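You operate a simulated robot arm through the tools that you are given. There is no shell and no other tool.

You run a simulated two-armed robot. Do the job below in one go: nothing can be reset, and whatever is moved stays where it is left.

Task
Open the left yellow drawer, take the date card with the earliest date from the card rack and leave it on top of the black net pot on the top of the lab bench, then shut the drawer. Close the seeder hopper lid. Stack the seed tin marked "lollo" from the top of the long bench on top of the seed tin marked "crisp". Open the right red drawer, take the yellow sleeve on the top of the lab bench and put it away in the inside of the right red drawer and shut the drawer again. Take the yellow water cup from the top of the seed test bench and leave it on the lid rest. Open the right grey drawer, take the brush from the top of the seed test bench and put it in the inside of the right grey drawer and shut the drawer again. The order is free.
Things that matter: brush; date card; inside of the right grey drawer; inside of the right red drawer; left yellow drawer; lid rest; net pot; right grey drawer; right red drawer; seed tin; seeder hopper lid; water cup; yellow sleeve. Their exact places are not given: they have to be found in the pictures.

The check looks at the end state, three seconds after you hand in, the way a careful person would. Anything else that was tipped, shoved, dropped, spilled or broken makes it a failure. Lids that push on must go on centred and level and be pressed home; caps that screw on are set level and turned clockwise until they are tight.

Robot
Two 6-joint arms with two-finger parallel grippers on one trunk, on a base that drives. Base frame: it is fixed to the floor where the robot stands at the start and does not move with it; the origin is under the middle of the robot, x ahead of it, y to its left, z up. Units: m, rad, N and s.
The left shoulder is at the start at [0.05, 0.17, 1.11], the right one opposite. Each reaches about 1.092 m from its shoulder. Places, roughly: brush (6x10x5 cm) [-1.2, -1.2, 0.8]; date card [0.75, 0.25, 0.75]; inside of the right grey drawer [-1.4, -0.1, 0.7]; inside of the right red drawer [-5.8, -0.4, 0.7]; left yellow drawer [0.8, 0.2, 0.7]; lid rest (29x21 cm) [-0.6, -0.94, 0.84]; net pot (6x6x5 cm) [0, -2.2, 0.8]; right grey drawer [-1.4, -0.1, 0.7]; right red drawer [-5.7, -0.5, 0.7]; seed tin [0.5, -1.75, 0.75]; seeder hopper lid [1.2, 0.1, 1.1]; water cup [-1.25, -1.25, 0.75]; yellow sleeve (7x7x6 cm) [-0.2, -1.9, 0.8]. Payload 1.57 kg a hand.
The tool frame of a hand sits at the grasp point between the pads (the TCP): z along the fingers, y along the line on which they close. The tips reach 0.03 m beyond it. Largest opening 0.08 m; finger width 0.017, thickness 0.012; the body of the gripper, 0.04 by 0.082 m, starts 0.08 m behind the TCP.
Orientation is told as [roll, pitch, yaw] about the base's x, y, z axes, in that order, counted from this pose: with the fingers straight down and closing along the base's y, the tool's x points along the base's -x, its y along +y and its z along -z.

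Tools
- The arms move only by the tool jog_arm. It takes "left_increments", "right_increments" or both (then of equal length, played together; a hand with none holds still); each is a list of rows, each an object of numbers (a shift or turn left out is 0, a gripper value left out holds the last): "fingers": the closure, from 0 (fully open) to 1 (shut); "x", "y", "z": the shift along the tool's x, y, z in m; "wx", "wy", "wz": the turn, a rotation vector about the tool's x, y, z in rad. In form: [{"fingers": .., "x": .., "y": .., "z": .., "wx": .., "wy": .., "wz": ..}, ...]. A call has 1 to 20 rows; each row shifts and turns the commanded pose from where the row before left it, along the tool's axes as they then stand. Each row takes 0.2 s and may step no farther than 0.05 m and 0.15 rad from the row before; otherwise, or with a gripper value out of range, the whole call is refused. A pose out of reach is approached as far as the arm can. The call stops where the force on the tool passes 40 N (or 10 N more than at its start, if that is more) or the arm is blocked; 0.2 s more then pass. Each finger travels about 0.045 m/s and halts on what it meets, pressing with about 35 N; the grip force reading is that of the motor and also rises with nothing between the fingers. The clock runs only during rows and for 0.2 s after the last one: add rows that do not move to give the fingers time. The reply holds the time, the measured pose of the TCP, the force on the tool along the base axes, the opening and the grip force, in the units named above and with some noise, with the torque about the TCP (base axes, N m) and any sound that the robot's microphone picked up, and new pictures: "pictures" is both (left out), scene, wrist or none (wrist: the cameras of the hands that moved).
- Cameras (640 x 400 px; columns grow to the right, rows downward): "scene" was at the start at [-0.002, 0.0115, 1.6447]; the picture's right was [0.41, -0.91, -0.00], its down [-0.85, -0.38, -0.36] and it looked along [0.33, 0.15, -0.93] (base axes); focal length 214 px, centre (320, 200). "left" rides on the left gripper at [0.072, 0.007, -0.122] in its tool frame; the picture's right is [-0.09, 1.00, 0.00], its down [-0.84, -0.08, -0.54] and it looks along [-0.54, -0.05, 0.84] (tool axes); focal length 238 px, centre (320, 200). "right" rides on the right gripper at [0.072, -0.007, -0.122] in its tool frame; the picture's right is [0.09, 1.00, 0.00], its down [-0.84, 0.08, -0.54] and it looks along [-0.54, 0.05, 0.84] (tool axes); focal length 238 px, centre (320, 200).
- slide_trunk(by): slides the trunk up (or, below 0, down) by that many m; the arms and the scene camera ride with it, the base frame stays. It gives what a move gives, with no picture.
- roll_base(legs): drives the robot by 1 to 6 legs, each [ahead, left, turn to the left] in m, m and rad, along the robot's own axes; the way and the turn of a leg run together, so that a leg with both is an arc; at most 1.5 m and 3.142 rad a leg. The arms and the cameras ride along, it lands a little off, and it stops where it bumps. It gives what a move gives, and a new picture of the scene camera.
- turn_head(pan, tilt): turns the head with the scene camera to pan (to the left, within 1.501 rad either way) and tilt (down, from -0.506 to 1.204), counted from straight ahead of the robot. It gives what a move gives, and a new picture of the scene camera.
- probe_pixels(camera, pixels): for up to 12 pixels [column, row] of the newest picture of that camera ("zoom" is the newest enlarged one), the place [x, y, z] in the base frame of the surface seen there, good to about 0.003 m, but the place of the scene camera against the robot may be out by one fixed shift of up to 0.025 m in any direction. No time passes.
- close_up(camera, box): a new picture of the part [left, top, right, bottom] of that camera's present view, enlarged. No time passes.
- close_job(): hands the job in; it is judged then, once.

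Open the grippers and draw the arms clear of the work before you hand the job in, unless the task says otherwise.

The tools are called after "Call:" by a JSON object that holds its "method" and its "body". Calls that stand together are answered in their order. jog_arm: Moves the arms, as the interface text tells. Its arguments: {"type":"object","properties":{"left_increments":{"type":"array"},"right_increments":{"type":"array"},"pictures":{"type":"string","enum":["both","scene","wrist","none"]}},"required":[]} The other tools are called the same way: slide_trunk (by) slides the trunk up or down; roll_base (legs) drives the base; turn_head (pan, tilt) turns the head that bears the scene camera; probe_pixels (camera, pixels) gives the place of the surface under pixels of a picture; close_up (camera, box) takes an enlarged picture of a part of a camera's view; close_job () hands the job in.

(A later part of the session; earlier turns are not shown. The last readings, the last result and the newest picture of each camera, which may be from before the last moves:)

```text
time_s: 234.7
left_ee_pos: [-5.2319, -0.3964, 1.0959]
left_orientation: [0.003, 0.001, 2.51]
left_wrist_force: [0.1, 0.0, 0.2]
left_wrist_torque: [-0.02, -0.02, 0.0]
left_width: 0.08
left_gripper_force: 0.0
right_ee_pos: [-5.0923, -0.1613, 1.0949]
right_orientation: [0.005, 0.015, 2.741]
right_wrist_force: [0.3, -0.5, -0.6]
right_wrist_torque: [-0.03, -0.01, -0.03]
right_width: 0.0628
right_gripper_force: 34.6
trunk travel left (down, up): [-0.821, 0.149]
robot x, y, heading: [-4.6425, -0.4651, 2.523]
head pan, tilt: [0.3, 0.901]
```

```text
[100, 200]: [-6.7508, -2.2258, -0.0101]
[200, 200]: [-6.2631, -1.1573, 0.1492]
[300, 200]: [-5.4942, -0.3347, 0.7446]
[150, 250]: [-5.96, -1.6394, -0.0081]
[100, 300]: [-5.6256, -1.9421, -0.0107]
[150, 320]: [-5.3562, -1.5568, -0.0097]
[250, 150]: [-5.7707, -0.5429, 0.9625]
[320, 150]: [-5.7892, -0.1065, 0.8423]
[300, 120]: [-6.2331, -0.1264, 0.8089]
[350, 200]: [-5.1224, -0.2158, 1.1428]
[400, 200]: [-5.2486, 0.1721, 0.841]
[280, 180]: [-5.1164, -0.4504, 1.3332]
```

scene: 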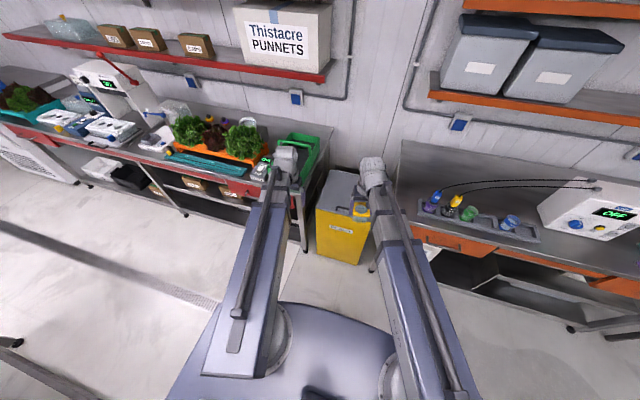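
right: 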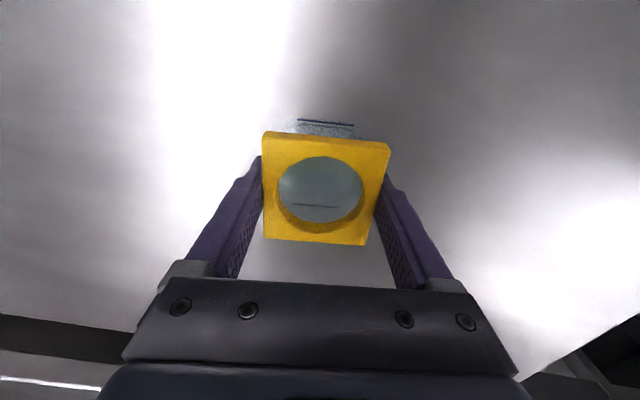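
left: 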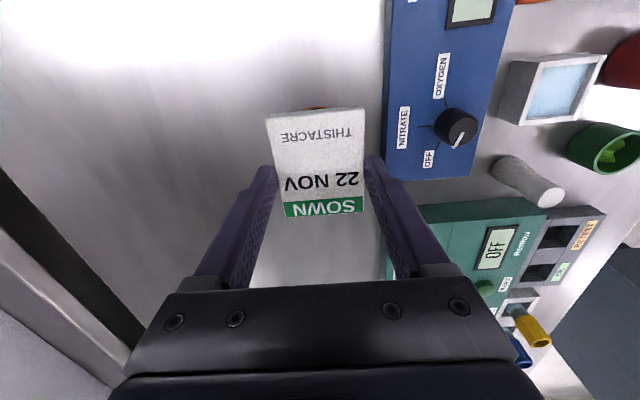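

Shift left 0.42 m in front of the red drawer.

Call:
{"method": "roll_base", "body": {"legs": [[0.0, 0.42, -0.005]]}}

Call:
{"method": "turn_head", "body": {"pan": 0.2, "tilt": 1.0}}

Call:
{"method": "close_up", "body": {"camera": "left", "box": [0, 0, 640, 400]}}

Call:
{"method": "probe_pixels", "body": {"camera": "zoom", "pixels": [[320, 200], [320, 230], [250, 220], [250, 250], [280, 250], [200, 220], [400, 220]]}}

```text
time_s: 237.3
left_ee_pos: [-5.478, -0.741, 1.0955]
left_orientation: [-0.001, 0.001, 2.509]
left_wrist_force: [0.5, -0.5, -0.9]
left_wrist_torque: [0.0, -0.02, 0.01]
left_width: 0.0801
left_gripper_force: 0.1
right_ee_pos: [-5.34, -0.5055, 1.0958]
right_orientation: [0.003, 0.016, 2.74]
right_wrist_force: [0.0, -0.1, -0.3]
right_wrist_torque: [0.03, -0.05, 0.02]
right_width: 0.0628
right_gripper_force: 35.2
trunk travel left (down, up): [-0.821, 0.149]
robot x, y, heading: [-4.8885, -0.8102, 2.525]
head pan, tilt: [0.3, 0.901]
```

scene: 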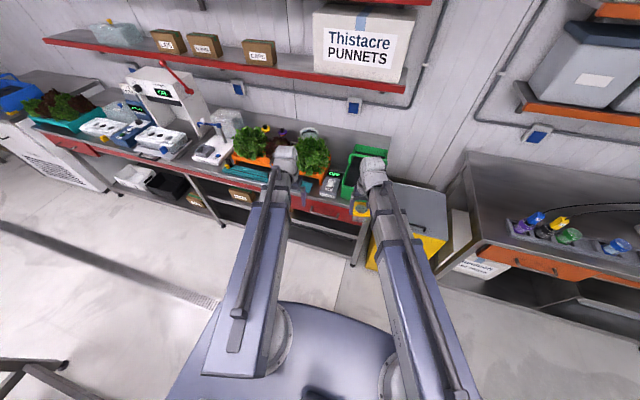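

```text
time_s: 238.0
left_ee_pos: [-5.4769, -0.7408, 1.0965]
left_orientation: [0.001, 0.001, 2.509]
left_wrist_force: [-0.4, 0.2, 0.4]
left_wrist_torque: [-0.03, 0.03, 0.03]
left_width: 0.08
left_gripper_force: 0.0
right_ee_pos: [-5.3385, -0.5054, 1.0957]
right_orientation: [0.005, 0.015, 2.74]
right_wrist_force: [-0.2, 0.6, -1.0]
right_wrist_torque: [0.03, -0.02, 0.02]
right_width: 0.0629
right_gripper_force: 35.6
trunk travel left (down, up): [-0.821, 0.149]
robot x, y, heading: [-4.8853, -0.8086, 2.523]
head pan, tilt: [0.201, 1.0]
```

scene: 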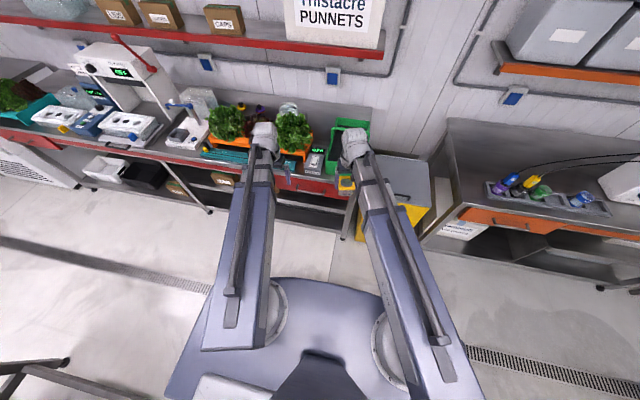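

```text
1.00 times, centred on (320, 200) of left (not enlarged: the box is as wide or as high as the picture)
```

zoom: 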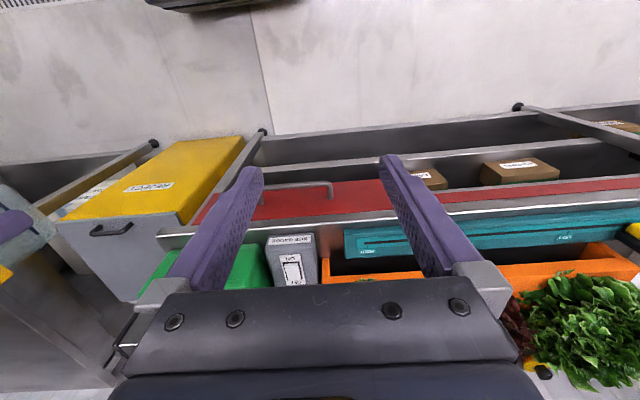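

```text
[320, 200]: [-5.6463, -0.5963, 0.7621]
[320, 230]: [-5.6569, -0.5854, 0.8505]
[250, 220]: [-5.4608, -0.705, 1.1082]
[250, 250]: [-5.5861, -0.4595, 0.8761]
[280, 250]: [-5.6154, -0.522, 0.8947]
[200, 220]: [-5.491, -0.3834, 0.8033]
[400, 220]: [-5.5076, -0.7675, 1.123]
```

Handle of the red drawer shows at (310,187). Zoom and probe it.

Call:
{"method": "close_up", "body": {"camera": "left", "box": [220, 150, 380, 250]}}

Call:
{"method": "probe_pixels", "body": {"camera": "zoom", "pixels": [[200, 145], [300, 136], [380, 133], [440, 140], [445, 165], [300, 180], [500, 190], [180, 210], [300, 225], [500, 225], [300, 265], [200, 160]]}}

```text
4.00 times, centred on (300, 200) of left
```

zoom: 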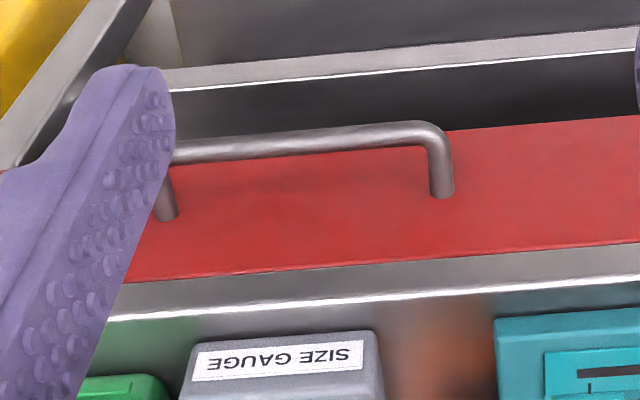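

```text
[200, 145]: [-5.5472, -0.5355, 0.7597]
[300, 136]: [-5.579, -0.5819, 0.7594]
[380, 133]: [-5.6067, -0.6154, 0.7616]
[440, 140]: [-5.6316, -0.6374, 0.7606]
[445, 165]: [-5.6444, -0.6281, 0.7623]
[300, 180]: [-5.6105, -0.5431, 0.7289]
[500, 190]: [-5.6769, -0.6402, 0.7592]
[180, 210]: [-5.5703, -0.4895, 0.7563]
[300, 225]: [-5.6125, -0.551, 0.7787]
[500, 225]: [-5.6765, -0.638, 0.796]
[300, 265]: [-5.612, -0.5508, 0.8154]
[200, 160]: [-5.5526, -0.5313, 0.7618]
```

Bar at u≈−4.180 (centre n≈−3.74), face u≈−4.225 – same geometry as before. Bring the closed left hand over the gap and retract the right hand a bit.

Call:
{"method": "jog_arm", "body": {"left_increments": [{"fingers": 1, "x": -0.04, "y": -0.014}, {"x": -0.04, "y": -0.014}, {"x": -0.04, "y": -0.014}, {"x": -0.04, "y": -0.014}, {"x": -0.037, "y": -0.014}, {}, {}], "right_increments": [{"x": 0.049, "y": 0.011}, {"x": 0.049, "y": 0.011}, {}, {}, {}, {}, {}], "pictures": "none"}}

Call:
{"method": "slide_trunk", "body": {"by": -0.24}}

Call:
{"method": "close_up", "body": {"camera": "left", "box": [160, 20, 480, 220]}}

Call:
{"method": "probe_pixels", "body": {"camera": "zoom", "pixels": [[200, 235], [260, 230], [380, 215], [440, 210], [300, 285], [340, 285], [250, 300], [400, 300]]}}

```text
refused: row 1 steps farther than a row can; nothing moved
```

```text
time_s: 240.5
left_ee_pos: [-5.4779, -0.7402, 0.8562]
left_orientation: [0.002, 0.003, 2.509]
left_wrist_force: [-0.1, -0.4, -0.3]
left_wrist_torque: [-0.01, 0.0, -0.05]
left_width: 0.0798
left_gripper_force: 0.0
right_ee_pos: [-5.3386, -0.5039, 0.8559]
right_orientation: [0.004, 0.015, 2.74]
right_wrist_force: [0.5, 0.6, 0.7]
right_wrist_torque: [0.03, 0.02, -0.01]
right_width: 0.0628
right_gripper_force: 34.9
trunk travel left (down, up): [-0.581, 0.389]
robot x, y, heading: [-4.8879, -0.8049, 2.514]
head pan, tilt: [0.201, 1.0]
```

```text
2.00 times, centred on (320, 120) of left
```

zoom: 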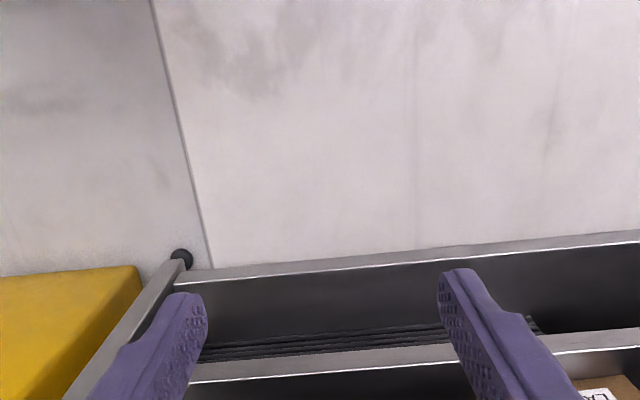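

```text
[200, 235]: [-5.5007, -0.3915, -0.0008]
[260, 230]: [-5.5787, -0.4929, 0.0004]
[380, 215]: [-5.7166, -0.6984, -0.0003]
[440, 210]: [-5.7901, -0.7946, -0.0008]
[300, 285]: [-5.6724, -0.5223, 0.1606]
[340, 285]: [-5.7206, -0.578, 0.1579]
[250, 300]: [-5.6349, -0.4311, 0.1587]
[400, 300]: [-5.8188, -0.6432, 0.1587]
```

The arm move was refused (step too long) while the trunk lowered harmlessly. Redo the arm move at this height (tips z≈0.826 above the bar).

Call:
{"method": "jog_arm", "body": {"left_increments": [{"fingers": 1, "x": -0.04, "y": -0.014}, {"x": -0.04, "y": -0.014}, {"x": -0.04, "y": -0.014}, {"x": -0.04, "y": -0.014}, {"x": -0.037, "y": -0.014}, {}, {}], "right_increments": [{"x": 0.045, "y": 0.01}, {"x": 0.045, "y": 0.01}, {}, {}, {}, {}, {}], "pictures": "wrist"}}

Call:
{"method": "close_up", "body": {"camera": "left", "box": [160, 20, 480, 220]}}

Call:
{"method": "probe_pixels", "body": {"camera": "zoom", "pixels": [[200, 220], [260, 212], [320, 205], [380, 200], [440, 195], [300, 285], [340, 285], [250, 280], [420, 280]]}}

```text
time_s: 242.1
left_ee_pos: [-5.5965, -0.5674, 0.8562]
left_orientation: [0.001, 0.003, 2.509]
left_wrist_force: [-0.2, 0.2, 0.2]
left_wrist_torque: [0.01, 0.0, 0.0]
left_width: 0.0
left_gripper_force: 21.4
right_ee_pos: [-5.2616, -0.5601, 0.8561]
right_orientation: [0.005, 0.016, 2.74]
right_wrist_force: [-0.7, -0.2, -1.1]
right_wrist_torque: [-0.01, 0.0, -0.01]
right_width: 0.0627
right_gripper_force: 34.9
trunk travel left (down, up): [-0.581, 0.389]
robot x, y, heading: [-4.8924, -0.8115, 2.522]
head pan, tilt: [0.201, 1.0]
```

right: 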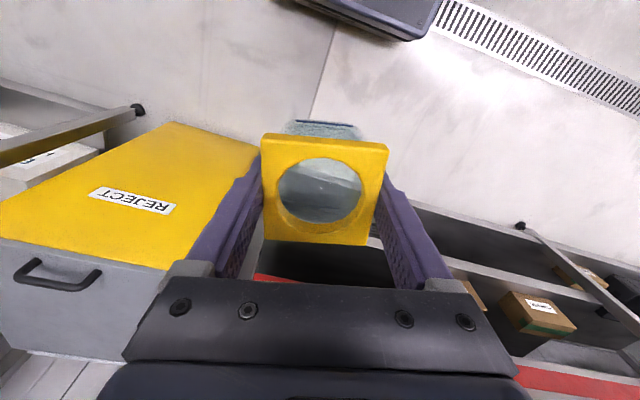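
left: 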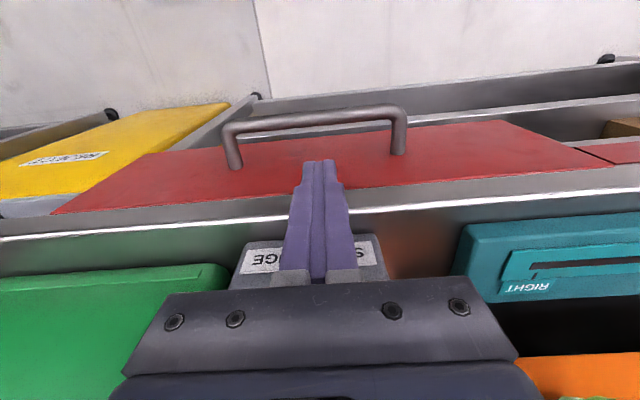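

```text
2.00 times, centred on (320, 120) of left
```

zoom: 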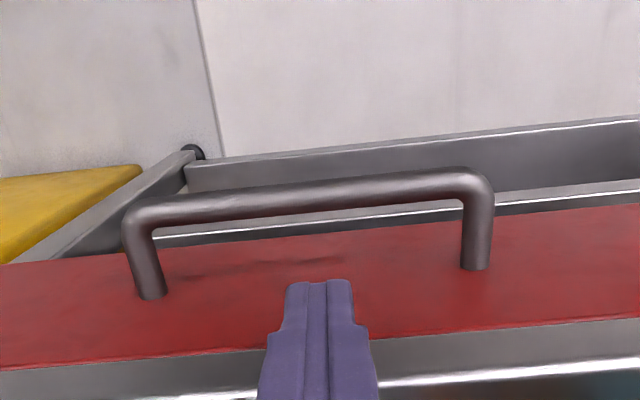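

```text
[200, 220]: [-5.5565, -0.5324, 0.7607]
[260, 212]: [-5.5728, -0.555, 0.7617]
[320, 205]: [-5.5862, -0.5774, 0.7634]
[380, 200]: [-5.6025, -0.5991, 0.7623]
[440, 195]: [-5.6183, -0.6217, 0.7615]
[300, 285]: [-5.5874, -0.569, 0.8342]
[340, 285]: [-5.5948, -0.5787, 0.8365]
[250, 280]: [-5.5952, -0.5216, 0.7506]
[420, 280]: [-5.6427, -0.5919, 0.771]
```

Finger is nearly touching the bar plane; I need ~5 mm more forward. Check the SIZE GAUGE front edge for clearance first.

Call:
{"method": "probe_pixels", "body": {"camera": "left", "pixels": [[262, 243], [258, 250], [370, 240], [255, 270], [240, 280], [480, 235], [200, 275], [150, 225], [250, 225], [100, 280]]}}

```text
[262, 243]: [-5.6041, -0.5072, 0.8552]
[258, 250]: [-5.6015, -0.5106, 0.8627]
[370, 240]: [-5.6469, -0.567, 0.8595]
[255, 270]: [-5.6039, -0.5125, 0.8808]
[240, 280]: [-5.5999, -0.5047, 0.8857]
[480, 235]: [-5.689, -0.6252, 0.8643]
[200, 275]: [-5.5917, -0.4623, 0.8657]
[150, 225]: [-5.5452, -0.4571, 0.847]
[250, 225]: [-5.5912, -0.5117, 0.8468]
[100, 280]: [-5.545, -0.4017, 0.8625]
```

Gauge front is u≈−4.242, OK. Shift forward 5.5 mm and lower to z≈0.775.

Call:
{"method": "jog_arm", "body": {"left_increments": [{"x": -0.0055}, {}], "pictures": "none"}}

Call:
{"method": "slide_trunk", "body": {"by": -0.081}}

Call:
{"method": "close_up", "body": {"camera": "left", "box": [160, 20, 480, 220]}}

```text
time_s: 242.7
left_ee_pos: [-5.6017, -0.5654, 0.8554]
left_orientation: [0.004, 0.003, 2.509]
left_wrist_force: [0.6, 0.1, 0.3]
left_wrist_torque: [0.01, 0.02, 0.01]
left_width: 0.0
left_gripper_force: 21.3
right_ee_pos: [-5.2619, -0.5584, 0.8562]
right_orientation: [0.006, 0.015, 2.741]
right_wrist_force: [1.1, 0.7, 0.2]
right_wrist_torque: [0.01, -0.03, 0.02]
right_width: 0.063
right_gripper_force: 34.9
trunk travel left (down, up): [-0.581, 0.389]
robot x, y, heading: [-4.8901, -0.8067, 2.52]
head pan, tilt: [0.201, 1.0]
```

```text
time_s: 243.4
left_ee_pos: [-5.6007, -0.5644, 0.8144]
left_orientation: [0.0, -0.015, 2.509]
left_wrist_force: [9.3, -6.0, 41.2]
left_wrist_torque: [1.74, 1.38, -0.19]
left_width: 0.0001
left_gripper_force: 21.3
right_ee_pos: [-5.261, -0.5604, 0.8125]
right_orientation: [0.005, 0.011, 2.739]
right_wrist_force: [-1.1, 0.1, -1.3]
right_wrist_torque: [-0.03, -0.03, -0.03]
right_width: 0.0628
right_gripper_force: 35.0
trunk travel left (down, up): [-0.536, 0.434]
robot x, y, heading: [-4.8891, -0.8064, 2.522]
head pan, tilt: [0.201, 1.0]
stopped: the force on the tool passed its limit at 188 N (the readings are from after the stop); the commanded pose is now the measured one
```

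```text
2.00 times, centred on (320, 120) of left
```

zoom: 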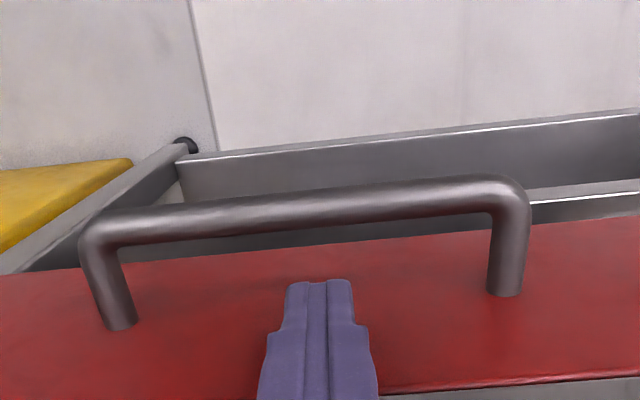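

Contact: the hand body pressed on the SIZE GAUGE top. Raise immediately and inspect.

Call:
{"method": "slide_trunk", "body": {"by": 0.06}}

Call:
{"method": "jog_arm", "body": {"left_increments": [{"x": 0.03}, {"x": 0.03}, {}], "pictures": "wrist"}}

Call:
{"method": "close_up", "body": {"camera": "left", "box": [200, 150, 440, 300]}}

```text
time_s: 244.4
left_ee_pos: [-5.6058, -0.5635, 0.8708]
left_orientation: [-0.001, -0.009, 2.512]
left_wrist_force: [-0.5, 0.3, -0.2]
left_wrist_torque: [0.01, 0.01, 0.0]
left_width: 0.0
left_gripper_force: 21.0
right_ee_pos: [-5.2645, -0.5582, 0.8712]
right_orientation: [0.005, 0.015, 2.741]
right_wrist_force: [0.2, 1.2, -0.8]
right_wrist_torque: [-0.02, 0.01, -0.01]
right_width: 0.063
right_gripper_force: 35.3
trunk travel left (down, up): [-0.596, 0.374]
robot x, y, heading: [-4.8903, -0.8074, 2.519]
head pan, tilt: [0.201, 1.0]
```

```text
time_s: 245.2
left_ee_pos: [-5.5574, -0.5975, 0.8709]
left_orientation: [0.0, -0.01, 2.511]
left_wrist_force: [0.1, 0.0, 0.2]
left_wrist_torque: [0.02, 0.02, 0.0]
left_width: 0.0002
left_gripper_force: 21.2
right_ee_pos: [-5.2637, -0.5587, 0.8711]
right_orientation: [0.004, 0.015, 2.74]
right_wrist_force: [0.0, -0.1, -0.5]
right_wrist_torque: [0.03, 0.0, -0.02]
right_width: 0.0629
right_gripper_force: 35.3
trunk travel left (down, up): [-0.596, 0.374]
robot x, y, heading: [-4.8899, -0.8098, 2.519]
head pan, tilt: [0.201, 1.0]
```

left: 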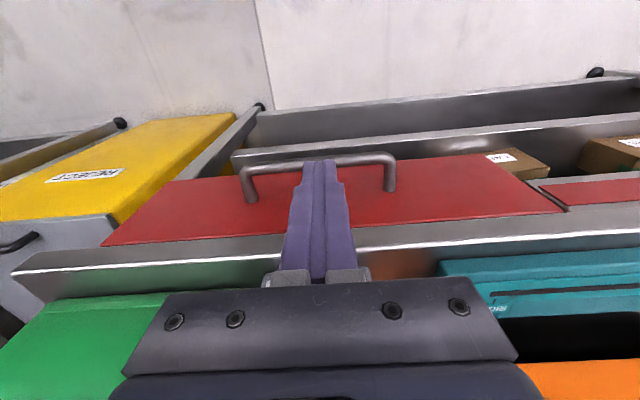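

```text
2.67 times, centred on (320, 225) of left
```

zoom: 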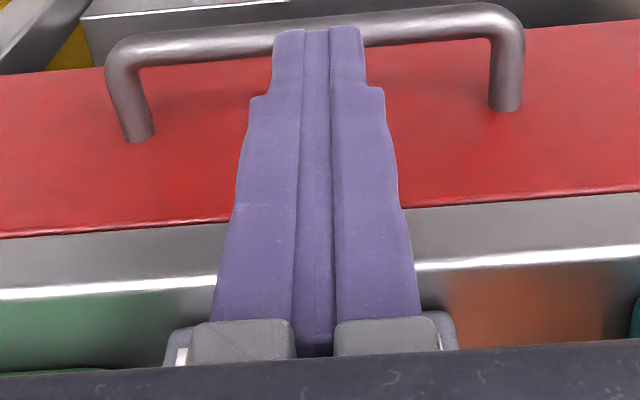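

Call:
{"method": "slide_trunk", "body": {"by": 0.2}}

Call:
{"method": "jog_arm", "body": {"left_increments": [{"x": 0.03, "y": 0.03}, {"x": 0.03, "y": 0.03}, {"y": 0.03}, {}], "pictures": "both"}}

Call:
{"method": "close_up", "body": {"camera": "left", "box": [160, 170, 360, 295]}}

Call:
{"method": "close_up", "body": {"camera": "scene", "box": [240, 100, 400, 200]}}

```text
time_s: 247.3
left_ee_pos: [-5.557, -0.5973, 1.0699]
left_orientation: [0.0, -0.011, 2.511]
left_wrist_force: [0.4, 0.3, 0.1]
left_wrist_torque: [0.03, 0.01, 0.01]
left_width: 0.0
left_gripper_force: 21.2
right_ee_pos: [-5.264, -0.5589, 1.0713]
right_orientation: [0.007, 0.012, 2.741]
right_wrist_force: [0.4, -0.9, 0.3]
right_wrist_torque: [-0.01, 0.04, 0.01]
right_width: 0.0628
right_gripper_force: 34.9
trunk travel left (down, up): [-0.796, 0.174]
robot x, y, heading: [-4.8891, -0.8077, 2.519]
head pan, tilt: [0.201, 1.0]
```

```text
time_s: 248.3
left_ee_pos: [-5.5598, -0.708, 1.0708]
left_orientation: [0.0, -0.009, 2.509]
left_wrist_force: [0.4, 0.3, 0.5]
left_wrist_torque: [0.02, 0.05, 0.0]
left_width: 0.0
left_gripper_force: 21.1
right_ee_pos: [-5.2633, -0.5574, 1.0711]
right_orientation: [0.005, 0.013, 2.74]
right_wrist_force: [0.3, -0.6, 0.6]
right_wrist_torque: [0.02, -0.01, 0.01]
right_width: 0.0629
right_gripper_force: 35.0
trunk travel left (down, up): [-0.796, 0.174]
robot x, y, heading: [-4.8872, -0.8064, 2.523]
head pan, tilt: [0.201, 1.0]
```

scene: 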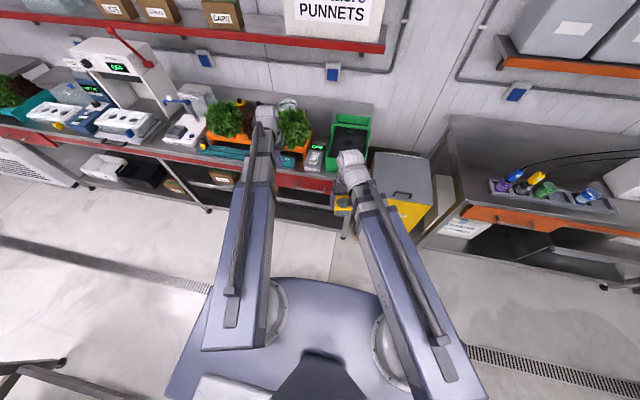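
left: 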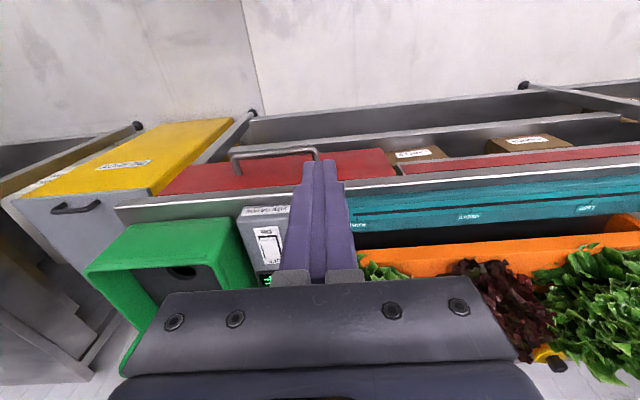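

```text
3.20 times, centred on (260, 232) of left
```

zoom: 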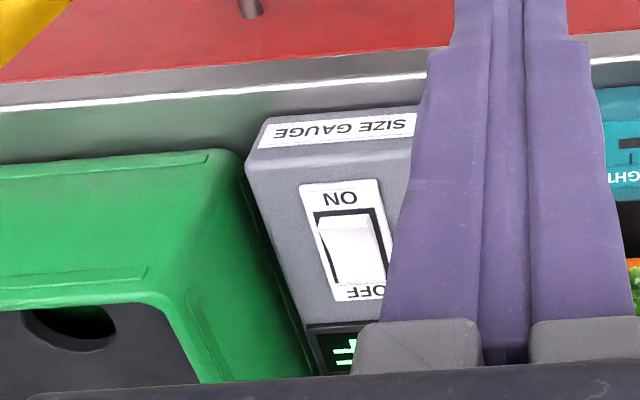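

```text
4.00 times, centred on (320, 150) of scene
```

zoom: 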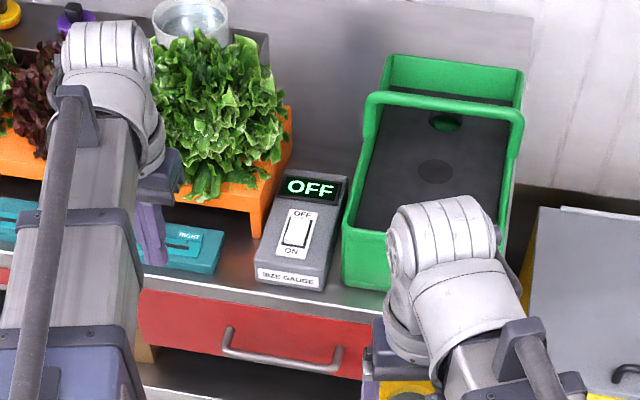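

The gauge still shows OFF and looks in place; verify by probing its front.

Call:
{"method": "probe_pixels", "body": {"camera": "left", "pixels": [[255, 212], [285, 209], [244, 225], [265, 245], [250, 260], [240, 215]]}}

Call:
{"method": "probe_pixels", "body": {"camera": "zoom", "pixels": [[290, 240], [260, 270], [320, 280], [300, 190], [230, 345], [340, 360]]}}

```text
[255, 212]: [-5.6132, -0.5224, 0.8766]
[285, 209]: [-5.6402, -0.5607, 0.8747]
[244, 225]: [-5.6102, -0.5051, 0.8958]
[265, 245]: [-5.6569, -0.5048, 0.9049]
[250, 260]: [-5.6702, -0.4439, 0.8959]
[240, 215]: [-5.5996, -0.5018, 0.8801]
```

```text
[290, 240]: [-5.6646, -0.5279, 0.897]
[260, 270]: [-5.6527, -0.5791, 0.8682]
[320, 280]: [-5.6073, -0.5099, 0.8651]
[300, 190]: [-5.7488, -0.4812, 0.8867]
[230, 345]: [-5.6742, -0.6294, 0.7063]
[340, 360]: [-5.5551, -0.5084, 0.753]
```

The gauge is unmoved. To clear it I'll tilt the left hand ~25° (fingertips forward) so its body stays back from the bench, and hook the bar that way. Tilt first in free space.

Call:
{"method": "jog_arm", "body": {"left_increments": [{"wy": -0.11}, {"wy": -0.11}, {"wy": -0.11}, {"wy": -0.11}, {}], "pictures": "wrist"}}

```text
time_s: 249.6
left_ee_pos: [-5.5608, -0.7072, 1.0929]
left_orientation: [0.0, -0.452, 2.512]
left_wrist_force: [0.1, -0.4, -0.3]
left_wrist_torque: [0.0, 0.04, -0.01]
left_width: 0.0
left_gripper_force: 21.0
left hand out of reach, approached as far as the arm can: row 2, 3, 4
right_ee_pos: [-5.2641, -0.559, 1.071]
right_orientation: [0.006, 0.015, 2.741]
right_wrist_force: [0.1, 0.1, 0.1]
right_wrist_torque: [-0.02, 0.02, 0.03]
right_width: 0.063
right_gripper_force: 35.2
trunk travel left (down, up): [-0.796, 0.174]
robot x, y, heading: [-4.8929, -0.808, 2.525]
head pan, tilt: [0.201, 1.0]
```

left: 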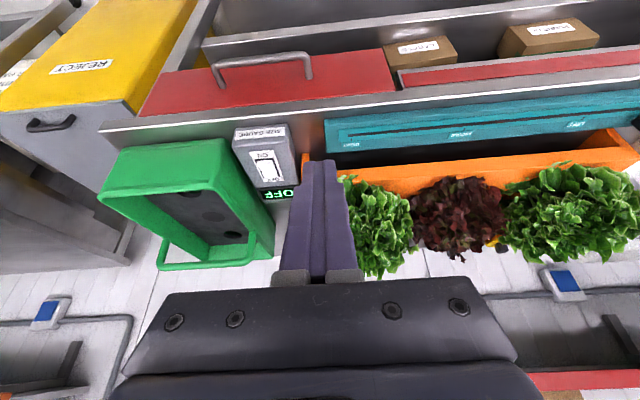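

Tilt works (TCP rose 22 mm). Move over the bar: forward 0.106 (x −0.9d, z +0.435d) and right 0.091, then lower to z≈0.84.

Call:
{"method": "jog_arm", "body": {"left_increments": [{"y": -0.045}, {"y": -0.0464}, {"x": -0.0319, "z": 0.0154}, {"x": -0.0319, "z": 0.0154}, {"x": -0.0319, "z": 0.0154}, {}], "pictures": "none"}}

Call:
{"method": "slide_trunk", "body": {"by": -0.25}}

Call:
{"method": "close_up", "body": {"camera": "left", "box": [0, 0, 640, 400]}}

Call:
{"method": "probe_pixels", "body": {"camera": "zoom", "pixels": [[240, 80], [280, 75], [320, 72], [380, 68], [300, 160], [320, 162], [250, 110], [400, 100], [250, 140], [320, 120]]}}

```text
time_s: 250.9
left_ee_pos: [-5.5917, -0.5681, 1.0927]
left_orientation: [0.001, -0.451, 2.51]
left_wrist_force: [0.1, 0.3, 0.1]
left_wrist_torque: [0.01, 0.0, 0.0]
left_width: 0.0001
left_gripper_force: 21.1
right_ee_pos: [-5.2631, -0.5593, 1.0712]
right_orientation: [0.006, 0.013, 2.74]
right_wrist_force: [1.1, 0.4, 0.6]
right_wrist_torque: [0.02, 0.0, -0.01]
right_width: 0.0626
right_gripper_force: 34.8
trunk travel left (down, up): [-0.796, 0.174]
robot x, y, heading: [-4.8874, -0.8111, 2.515]
head pan, tilt: [0.201, 1.0]
```

```text
time_s: 253.5
left_ee_pos: [-5.5914, -0.5691, 0.8436]
left_orientation: [0.0, -0.452, 2.511]
left_wrist_force: [-0.6, 0.0, -0.1]
left_wrist_torque: [0.01, 0.03, -0.01]
left_width: 0.0
left_gripper_force: 21.2
right_ee_pos: [-5.2639, -0.5597, 0.8207]
right_orientation: [0.006, 0.015, 2.741]
right_wrist_force: [-0.3, 0.4, -0.8]
right_wrist_torque: [0.01, 0.03, -0.02]
right_width: 0.0627
right_gripper_force: 35.3
trunk travel left (down, up): [-0.546, 0.424]
robot x, y, heading: [-4.8896, -0.8069, 2.521]
head pan, tilt: [0.201, 1.0]
```

```text
1.00 times, centred on (320, 200) of left (not enlarged: the box is as wide or as high as the picture)
```

zoom: 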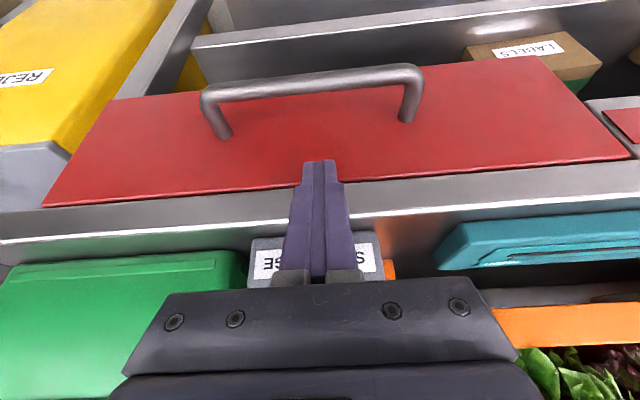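

```text
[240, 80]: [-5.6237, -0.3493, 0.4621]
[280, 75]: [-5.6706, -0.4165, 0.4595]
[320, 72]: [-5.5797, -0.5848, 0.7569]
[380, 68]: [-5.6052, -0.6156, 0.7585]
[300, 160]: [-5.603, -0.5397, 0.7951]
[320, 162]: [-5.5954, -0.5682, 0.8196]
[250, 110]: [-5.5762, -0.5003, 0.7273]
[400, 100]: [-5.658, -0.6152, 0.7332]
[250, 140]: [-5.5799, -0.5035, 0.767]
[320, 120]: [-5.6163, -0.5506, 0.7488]
```

Geometry checks out (TCP u≈−4.1955). Lower 0.068 to hook, watching forces.

Call:
{"method": "slide_trunk", "body": {"by": -0.04}}

Call:
{"method": "slide_trunk", "body": {"by": -0.028}}

Call:
{"method": "close_up", "body": {"camera": "left", "box": [160, 20, 480, 220]}}

```text
time_s: 254.4
left_ee_pos: [-5.5915, -0.5682, 0.8035]
left_orientation: [0.0, -0.451, 2.513]
left_wrist_force: [-0.1, 0.1, 0.3]
left_wrist_torque: [-0.02, -0.01, -0.01]
left_width: 0.0002
left_gripper_force: 21.0
right_ee_pos: [-5.2627, -0.5579, 0.7802]
right_orientation: [0.006, 0.014, 2.741]
right_wrist_force: [-0.2, 0.2, -0.3]
right_wrist_torque: [0.0, 0.02, 0.01]
right_width: 0.0628
right_gripper_force: 35.2
trunk travel left (down, up): [-0.506, 0.464]
robot x, y, heading: [-4.8903, -0.8083, 2.517]
head pan, tilt: [0.201, 1.0]
```

```text
time_s: 255.1
left_ee_pos: [-5.5905, -0.568, 0.7763]
left_orientation: [0.001, -0.452, 2.512]
left_wrist_force: [-0.6, -1.0, 1.2]
left_wrist_torque: [0.01, 0.02, -0.02]
left_width: 0.0
left_gripper_force: 21.6
right_ee_pos: [-5.2642, -0.5589, 0.7526]
right_orientation: [0.006, 0.013, 2.74]
right_wrist_force: [-0.4, -0.3, 0.3]
right_wrist_torque: [-0.03, -0.01, 0.02]
right_width: 0.0627
right_gripper_force: 35.4
trunk travel left (down, up): [-0.478, 0.492]
robot x, y, heading: [-4.8847, -0.8098, 2.521]
head pan, tilt: [0.201, 1.0]
```

```text
2.00 times, centred on (320, 120) of left
```

zoom: 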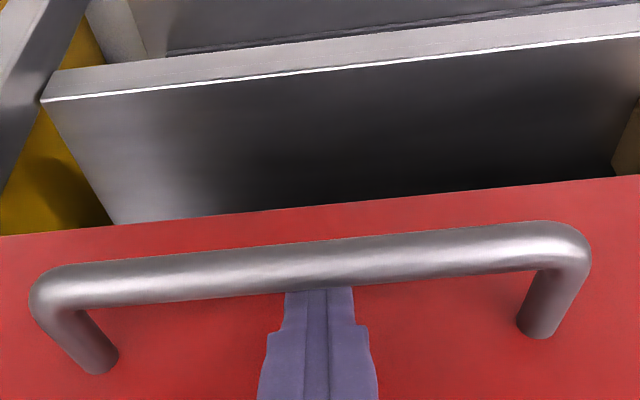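

Hooked. Move the right hand with the sleeve further right out of the drawer's path, dip 6 mm more, then pull.

Call:
{"method": "jog_arm", "body": {"right_increments": [{"x": 0.0085, "y": -0.037}, {"x": 0.0085, "y": -0.037}, {"x": 0.0085, "y": -0.037}, {"x": 0.0085, "y": -0.037}, {}], "pictures": "none"}}

Call:
{"method": "slide_trunk", "body": {"by": -0.006}}

Call:
{"method": "jog_arm", "body": {"left_increments": [{"x": 0.018, "z": -0.0087}, {"x": 0.0225, "z": -0.0109}, {"x": 0.0225, "z": -0.0109}, {"x": 0.0225, "z": -0.0109}, {"x": 0.0225, "z": -0.0109}, {"x": 0.0225, "z": -0.0109}, {}], "pictures": "both"}}

```text
time_s: 256.3
left_ee_pos: [-5.5927, -0.5682, 0.7752]
left_orientation: [0.0, -0.452, 2.511]
left_wrist_force: [0.2, -0.5, 0.0]
left_wrist_torque: [0.0, 0.01, -0.01]
left_width: 0.0
left_gripper_force: 21.3
right_ee_pos: [-5.1753, -0.4319, 0.7531]
right_orientation: [0.004, 0.017, 2.741]
right_wrist_force: [0.4, 0.1, 0.3]
right_wrist_torque: [0.0, -0.01, -0.01]
right_width: 0.0631
right_gripper_force: 35.6
right hand out of reach, approached as far as the arm can: row 4
trunk travel left (down, up): [-0.478, 0.492]
robot x, y, heading: [-4.889, -0.8084, 2.521]
head pan, tilt: [0.201, 1.0]
```

```text
time_s: 256.8
left_ee_pos: [-5.5921, -0.5686, 0.7686]
left_orientation: [0.0, -0.452, 2.511]
left_wrist_force: [0.1, -0.2, 0.2]
left_wrist_torque: [-0.01, -0.03, 0.02]
left_width: 0.0004
left_gripper_force: 20.8
right_ee_pos: [-5.1779, -0.4311, 0.7466]
right_orientation: [0.007, 0.017, 2.741]
right_wrist_force: [-0.1, -0.1, 0.4]
right_wrist_torque: [0.0, 0.01, -0.01]
right_width: 0.0629
right_gripper_force: 34.7
trunk travel left (down, up): [-0.472, 0.498]
robot x, y, heading: [-4.8902, -0.806, 2.525]
head pan, tilt: [0.201, 1.0]
```

```text
time_s: 258.4
left_ee_pos: [-5.4748, -0.6534, 0.769]
left_orientation: [0.001, -0.45, 2.51]
left_wrist_force: [1.3, -1.0, -0.6]
left_wrist_torque: [0.02, -0.04, 0.01]
left_width: 0.0
left_gripper_force: 21.0
right_ee_pos: [-5.1769, -0.432, 0.7481]
right_orientation: [0.004, 0.016, 2.74]
right_wrist_force: [1.1, 0.0, -0.2]
right_wrist_torque: [0.0, 0.0, 0.04]
right_width: 0.0628
right_gripper_force: 35.4
trunk travel left (down, up): [-0.472, 0.498]
robot x, y, heading: [-4.8881, -0.8073, 2.52]
head pan, tilt: [0.201, 1.0]
```

scene: 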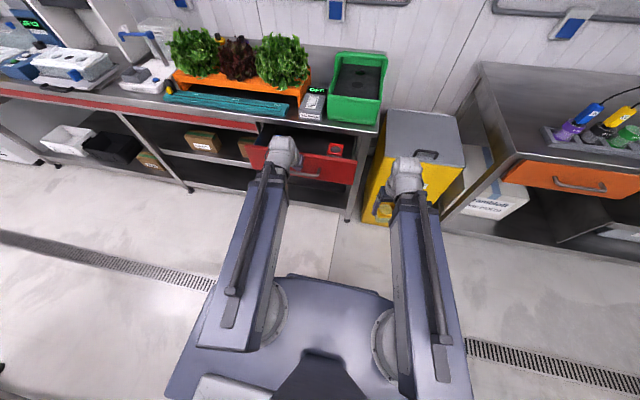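
left: 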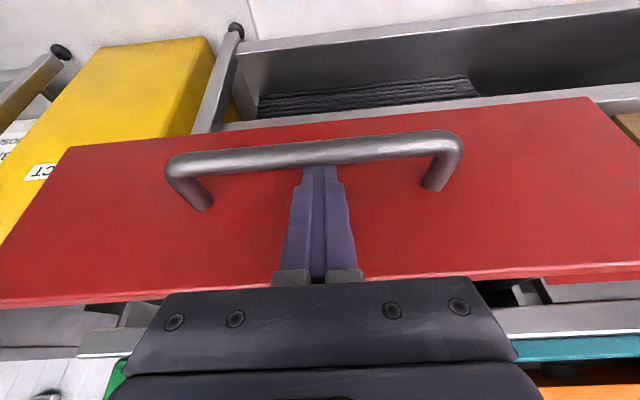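

Drawer is coming; pull another 0.12.

Call:
{"method": "jog_arm", "body": {"left_increments": [{"x": 0.0225, "z": -0.0109}, {"x": 0.0225, "z": -0.0109}, {"x": 0.0225, "z": -0.0109}, {"x": 0.0225, "z": -0.0109}, {"x": 0.018, "z": -0.0087}, {}], "pictures": "scene"}}

Call:
{"method": "close_up", "body": {"camera": "scene", "box": [220, 80, 420, 205]}}

```text
time_s: 259.8
left_ee_pos: [-5.4693, -0.6735, 0.7693]
left_orientation: [0.001, -0.451, 2.51]
left_wrist_force: [0.1, 0.4, 0.2]
left_wrist_torque: [0.03, -0.01, -0.06]
left_width: 0.0002
left_gripper_force: 21.4
left hand out of reach, approached as far as the arm can: row 1, 2, 3, 4, 5
right_ee_pos: [-5.1775, -0.4327, 0.7471]
right_orientation: [0.005, 0.018, 2.74]
right_wrist_force: [-0.3, -0.5, 0.0]
right_wrist_torque: [0.01, -0.01, 0.05]
right_width: 0.0627
right_gripper_force: 34.7
trunk travel left (down, up): [-0.472, 0.498]
robot x, y, heading: [-4.8844, -0.8106, 2.523]
head pan, tilt: [0.201, 1.0]
```

scene: 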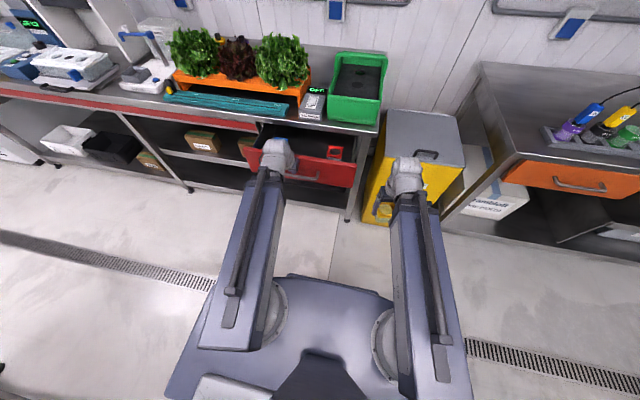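

```text
3.20 times, centred on (320, 142) of scene
```

zoom: 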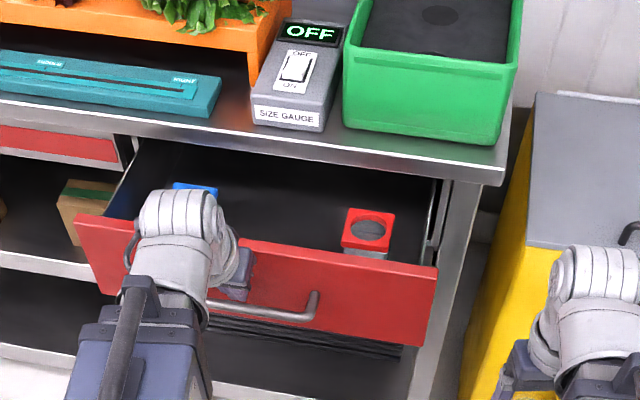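

The tilted hand hit its inner limit; the drawer is open ~0.16 m. I pull the rest by rolling the base back 0.09 m.

Call:
{"method": "roll_base", "body": {"legs": [[-0.09, 0.0, 0.0]]}}

Call:
{"method": "close_up", "body": {"camera": "scene", "box": [220, 60, 420, 185]}}

```text
time_s: 260.9
left_ee_pos: [-5.3945, -0.7266, 0.7689]
left_orientation: [-0.001, -0.452, 2.511]
left_wrist_force: [0.2, 0.8, -0.1]
left_wrist_torque: [-0.03, -0.01, 0.04]
left_width: 0.0
left_gripper_force: 21.2
right_ee_pos: [-5.1034, -0.4865, 0.7468]
right_orientation: [0.004, 0.017, 2.739]
right_wrist_force: [-0.1, 1.3, -1.1]
right_wrist_torque: [0.01, -0.01, 0.04]
right_width: 0.0628
right_gripper_force: 34.6
trunk travel left (down, up): [-0.472, 0.498]
robot x, y, heading: [-4.817, -0.8611, 2.519]
head pan, tilt: [0.201, 1.0]
```

scene: 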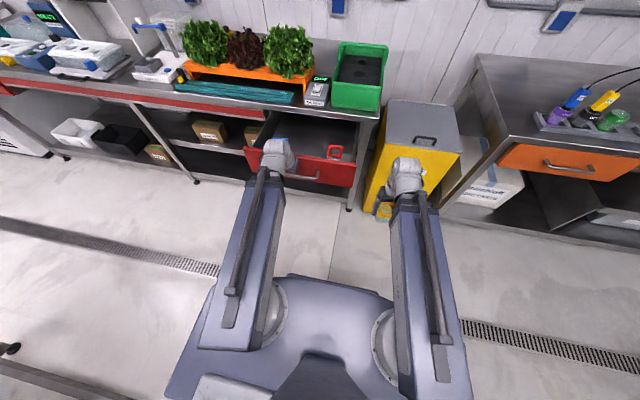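

```text
3.20 times, centred on (320, 122) of scene
```

zoom: 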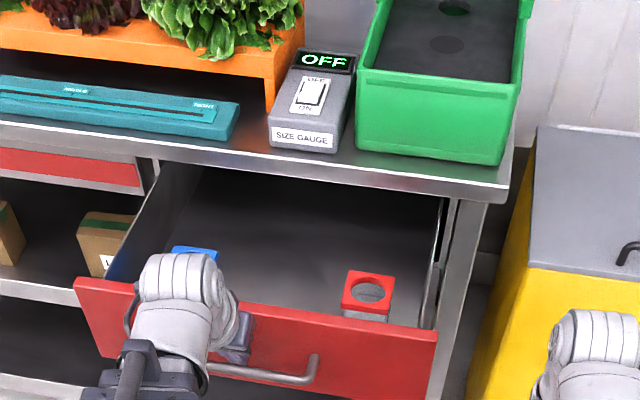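

Unhook by raising the trunk, and probe the drawer interior.

Call:
{"method": "slide_trunk", "body": {"by": 0.3}}

Call:
{"method": "turn_head", "body": {"pan": 0.1, "tilt": 1.1}}

Call:
{"method": "jog_arm", "body": {"left_increments": [{"y": 0.04}, {"y": 0.04}, {"y": 0.04}, {"y": 0.04}, {}], "pictures": "both"}}

Call:
{"method": "close_up", "body": {"camera": "scene", "box": [220, 60, 420, 185]}}

```text
time_s: 263.9
left_ee_pos: [-5.3941, -0.7272, 1.0684]
left_orientation: [0.002, -0.45, 2.509]
left_wrist_force: [-0.7, 0.1, 0.8]
left_wrist_torque: [-0.01, 0.0, -0.03]
left_width: 0.0
left_gripper_force: 21.1
right_ee_pos: [-5.1028, -0.4854, 1.0471]
right_orientation: [0.005, 0.018, 2.741]
right_wrist_force: [0.5, -0.2, -1.0]
right_wrist_torque: [0.0, -0.02, 0.01]
right_width: 0.0627
right_gripper_force: 35.0
trunk travel left (down, up): [-0.772, 0.198]
robot x, y, heading: [-4.8169, -0.8622, 2.517]
head pan, tilt: [0.201, 1.0]
```

```text
time_s: 264.6
left_ee_pos: [-5.3943, -0.7273, 1.0691]
left_orientation: [-0.001, -0.449, 2.51]
left_wrist_force: [-0.1, -0.3, -0.5]
left_wrist_torque: [-0.03, -0.01, 0.02]
left_width: 0.0003
left_gripper_force: 21.3
right_ee_pos: [-5.1032, -0.4844, 1.047]
right_orientation: [0.006, 0.018, 2.741]
right_wrist_force: [0.3, -0.5, -0.1]
right_wrist_torque: [-0.02, 0.02, -0.04]
right_width: 0.0627
right_gripper_force: 35.5
trunk travel left (down, up): [-0.772, 0.198]
robot x, y, heading: [-4.8154, -0.8631, 2.52]
head pan, tilt: [0.099, 1.1]
```

scene: 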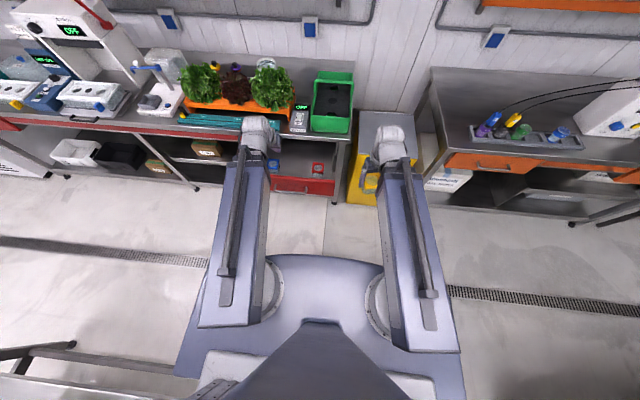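

```text
time_s: 265.8
left_ee_pos: [-5.487, -0.8545, 1.0687]
left_orientation: [0.0, -0.45, 2.51]
left_wrist_force: [0.6, 0.8, 0.4]
left_wrist_torque: [0.0, 0.04, 0.03]
left_width: 0.0
left_gripper_force: 21.2
right_ee_pos: [-5.1027, -0.4852, 1.047]
right_orientation: [0.005, 0.017, 2.74]
right_wrist_force: [0.6, -0.9, 0.3]
right_wrist_torque: [0.03, -0.03, 0.0]
right_width: 0.0626
right_gripper_force: 35.1
trunk travel left (down, up): [-0.772, 0.198]
robot x, y, heading: [-4.8157, -0.8607, 2.521]
head pan, tilt: [0.099, 1.1]
```

scene: 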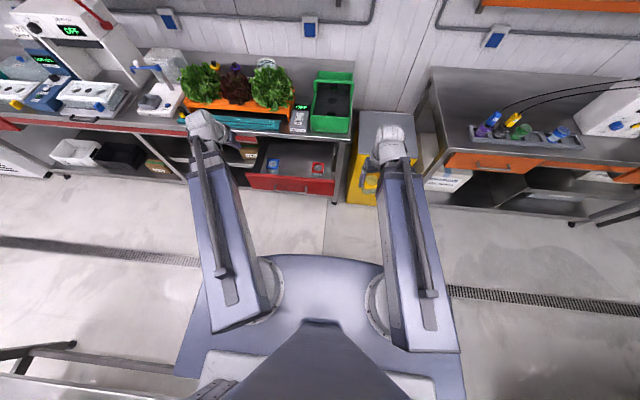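
left: 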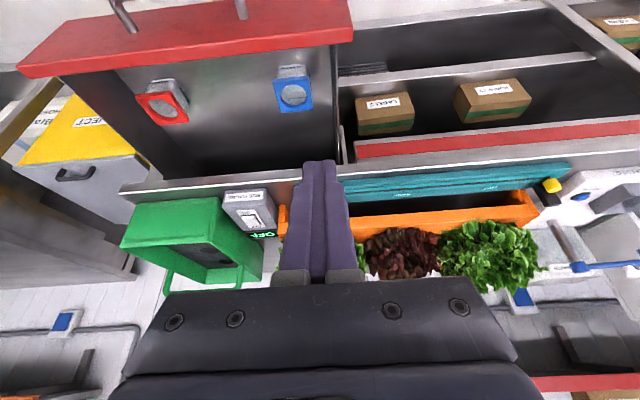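

```text
3.20 times, centred on (320, 122) of scene
```

zoom: 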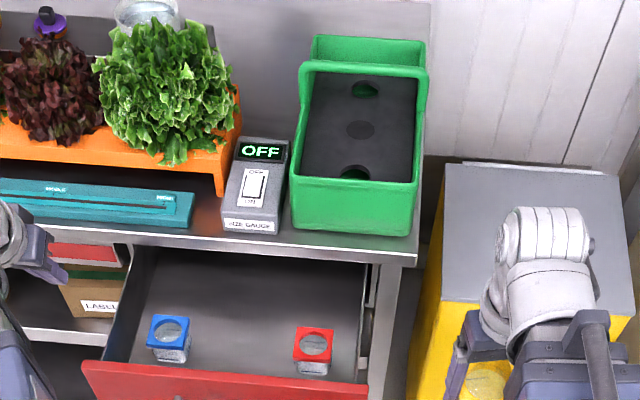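

Probe the drawer's interior from the left wrist picture: floor, red/blue sleeves, front, lip.

Call:
{"method": "probe_pixels", "body": {"camera": "left", "pixels": [[160, 105], [293, 93], [220, 130], [220, 100], [230, 75], [250, 150], [150, 65], [340, 20], [220, 185], [320, 130], [120, 130], [270, 160]]}}

```text
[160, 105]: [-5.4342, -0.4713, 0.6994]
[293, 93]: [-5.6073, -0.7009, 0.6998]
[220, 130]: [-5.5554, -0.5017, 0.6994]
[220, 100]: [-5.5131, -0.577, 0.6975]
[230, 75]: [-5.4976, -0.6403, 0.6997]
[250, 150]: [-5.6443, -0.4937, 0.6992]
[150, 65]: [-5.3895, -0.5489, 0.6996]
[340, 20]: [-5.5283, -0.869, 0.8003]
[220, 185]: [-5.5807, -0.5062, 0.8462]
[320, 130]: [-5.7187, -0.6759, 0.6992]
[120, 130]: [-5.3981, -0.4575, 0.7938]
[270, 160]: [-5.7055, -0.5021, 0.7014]
```

Drawer floor z≈0.699; red sleeve at n≈−3.57, blue at n≈−3.85, so I'll put the yellow one between at u≈−4.11, n≈−3.71. Move over it at height.

Call:
{"method": "jog_arm", "body": {"right_increments": [{"wz": 0.11}, {"wz": 0.11}, {"x": -0.026, "y": 0.0324}, {"x": -0.026, "y": 0.0324}, {"x": -0.026, "y": 0.0324}, {"x": -0.026, "y": 0.0324}, {"x": -0.026, "y": 0.0324}, {"x": -0.026, "y": 0.0324}, {"x": -0.026, "y": 0.0324}, {"x": -0.026, "y": 0.0324}, {"x": -0.026, "y": 0.0324}, {"x": -0.0267, "y": 0.0323}, {}], "left_increments": [{"y": 0.04}, {"y": 0.04}, {}, {}, {}, {}, {}, {}, {}, {}, {}, {}, {}], "pictures": "both"}}

```text
time_s: 268.6
left_ee_pos: [-5.5358, -0.9204, 1.0693]
left_orientation: [0.0, -0.449, 2.51]
left_wrist_force: [0.2, 0.6, 0.5]
left_wrist_torque: [-0.01, -0.04, 0.0]
left_width: 0.0
left_gripper_force: 20.9
right_ee_pos: [-5.5048, -0.5977, 1.0472]
right_orientation: [0.0, 0.019, 2.52]
right_wrist_force: [-0.4, 0.6, 0.5]
right_wrist_torque: [0.01, 0.03, -0.01]
right_width: 0.0629
right_gripper_force: 34.4
right hand out of reach, approached as far as the arm can: row 8
trunk travel left (down, up): [-0.772, 0.198]
robot x, y, heading: [-4.8191, -0.8573, 2.521]
head pan, tilt: [0.099, 1.1]
```

scene: 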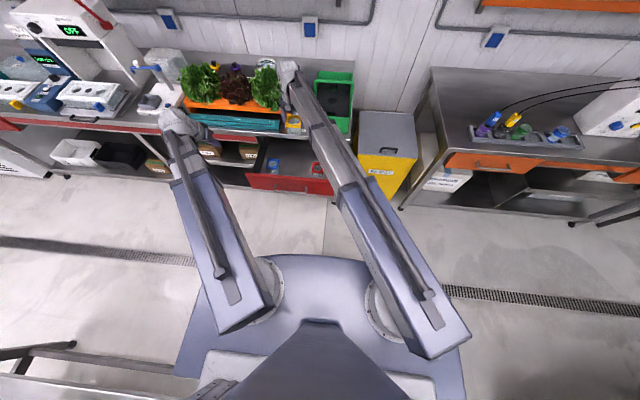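
right: 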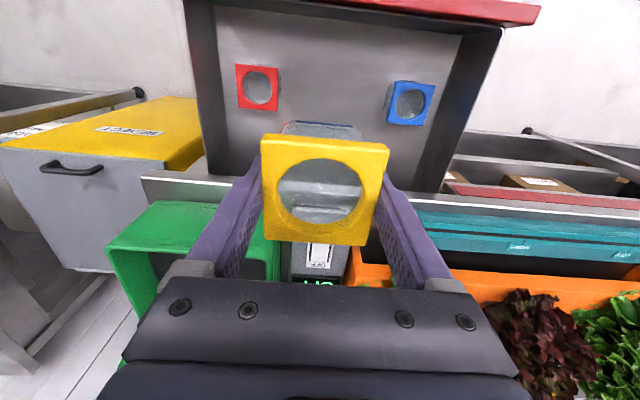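
left: 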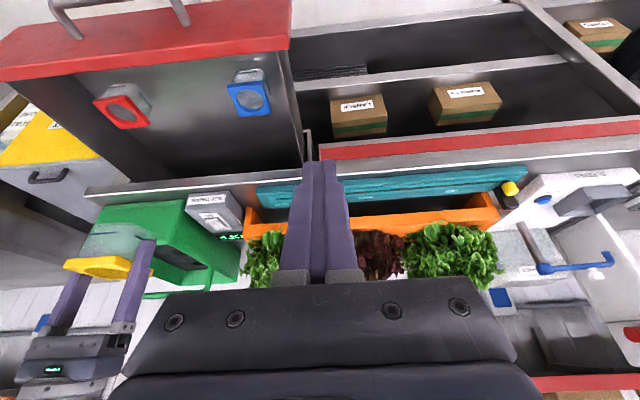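

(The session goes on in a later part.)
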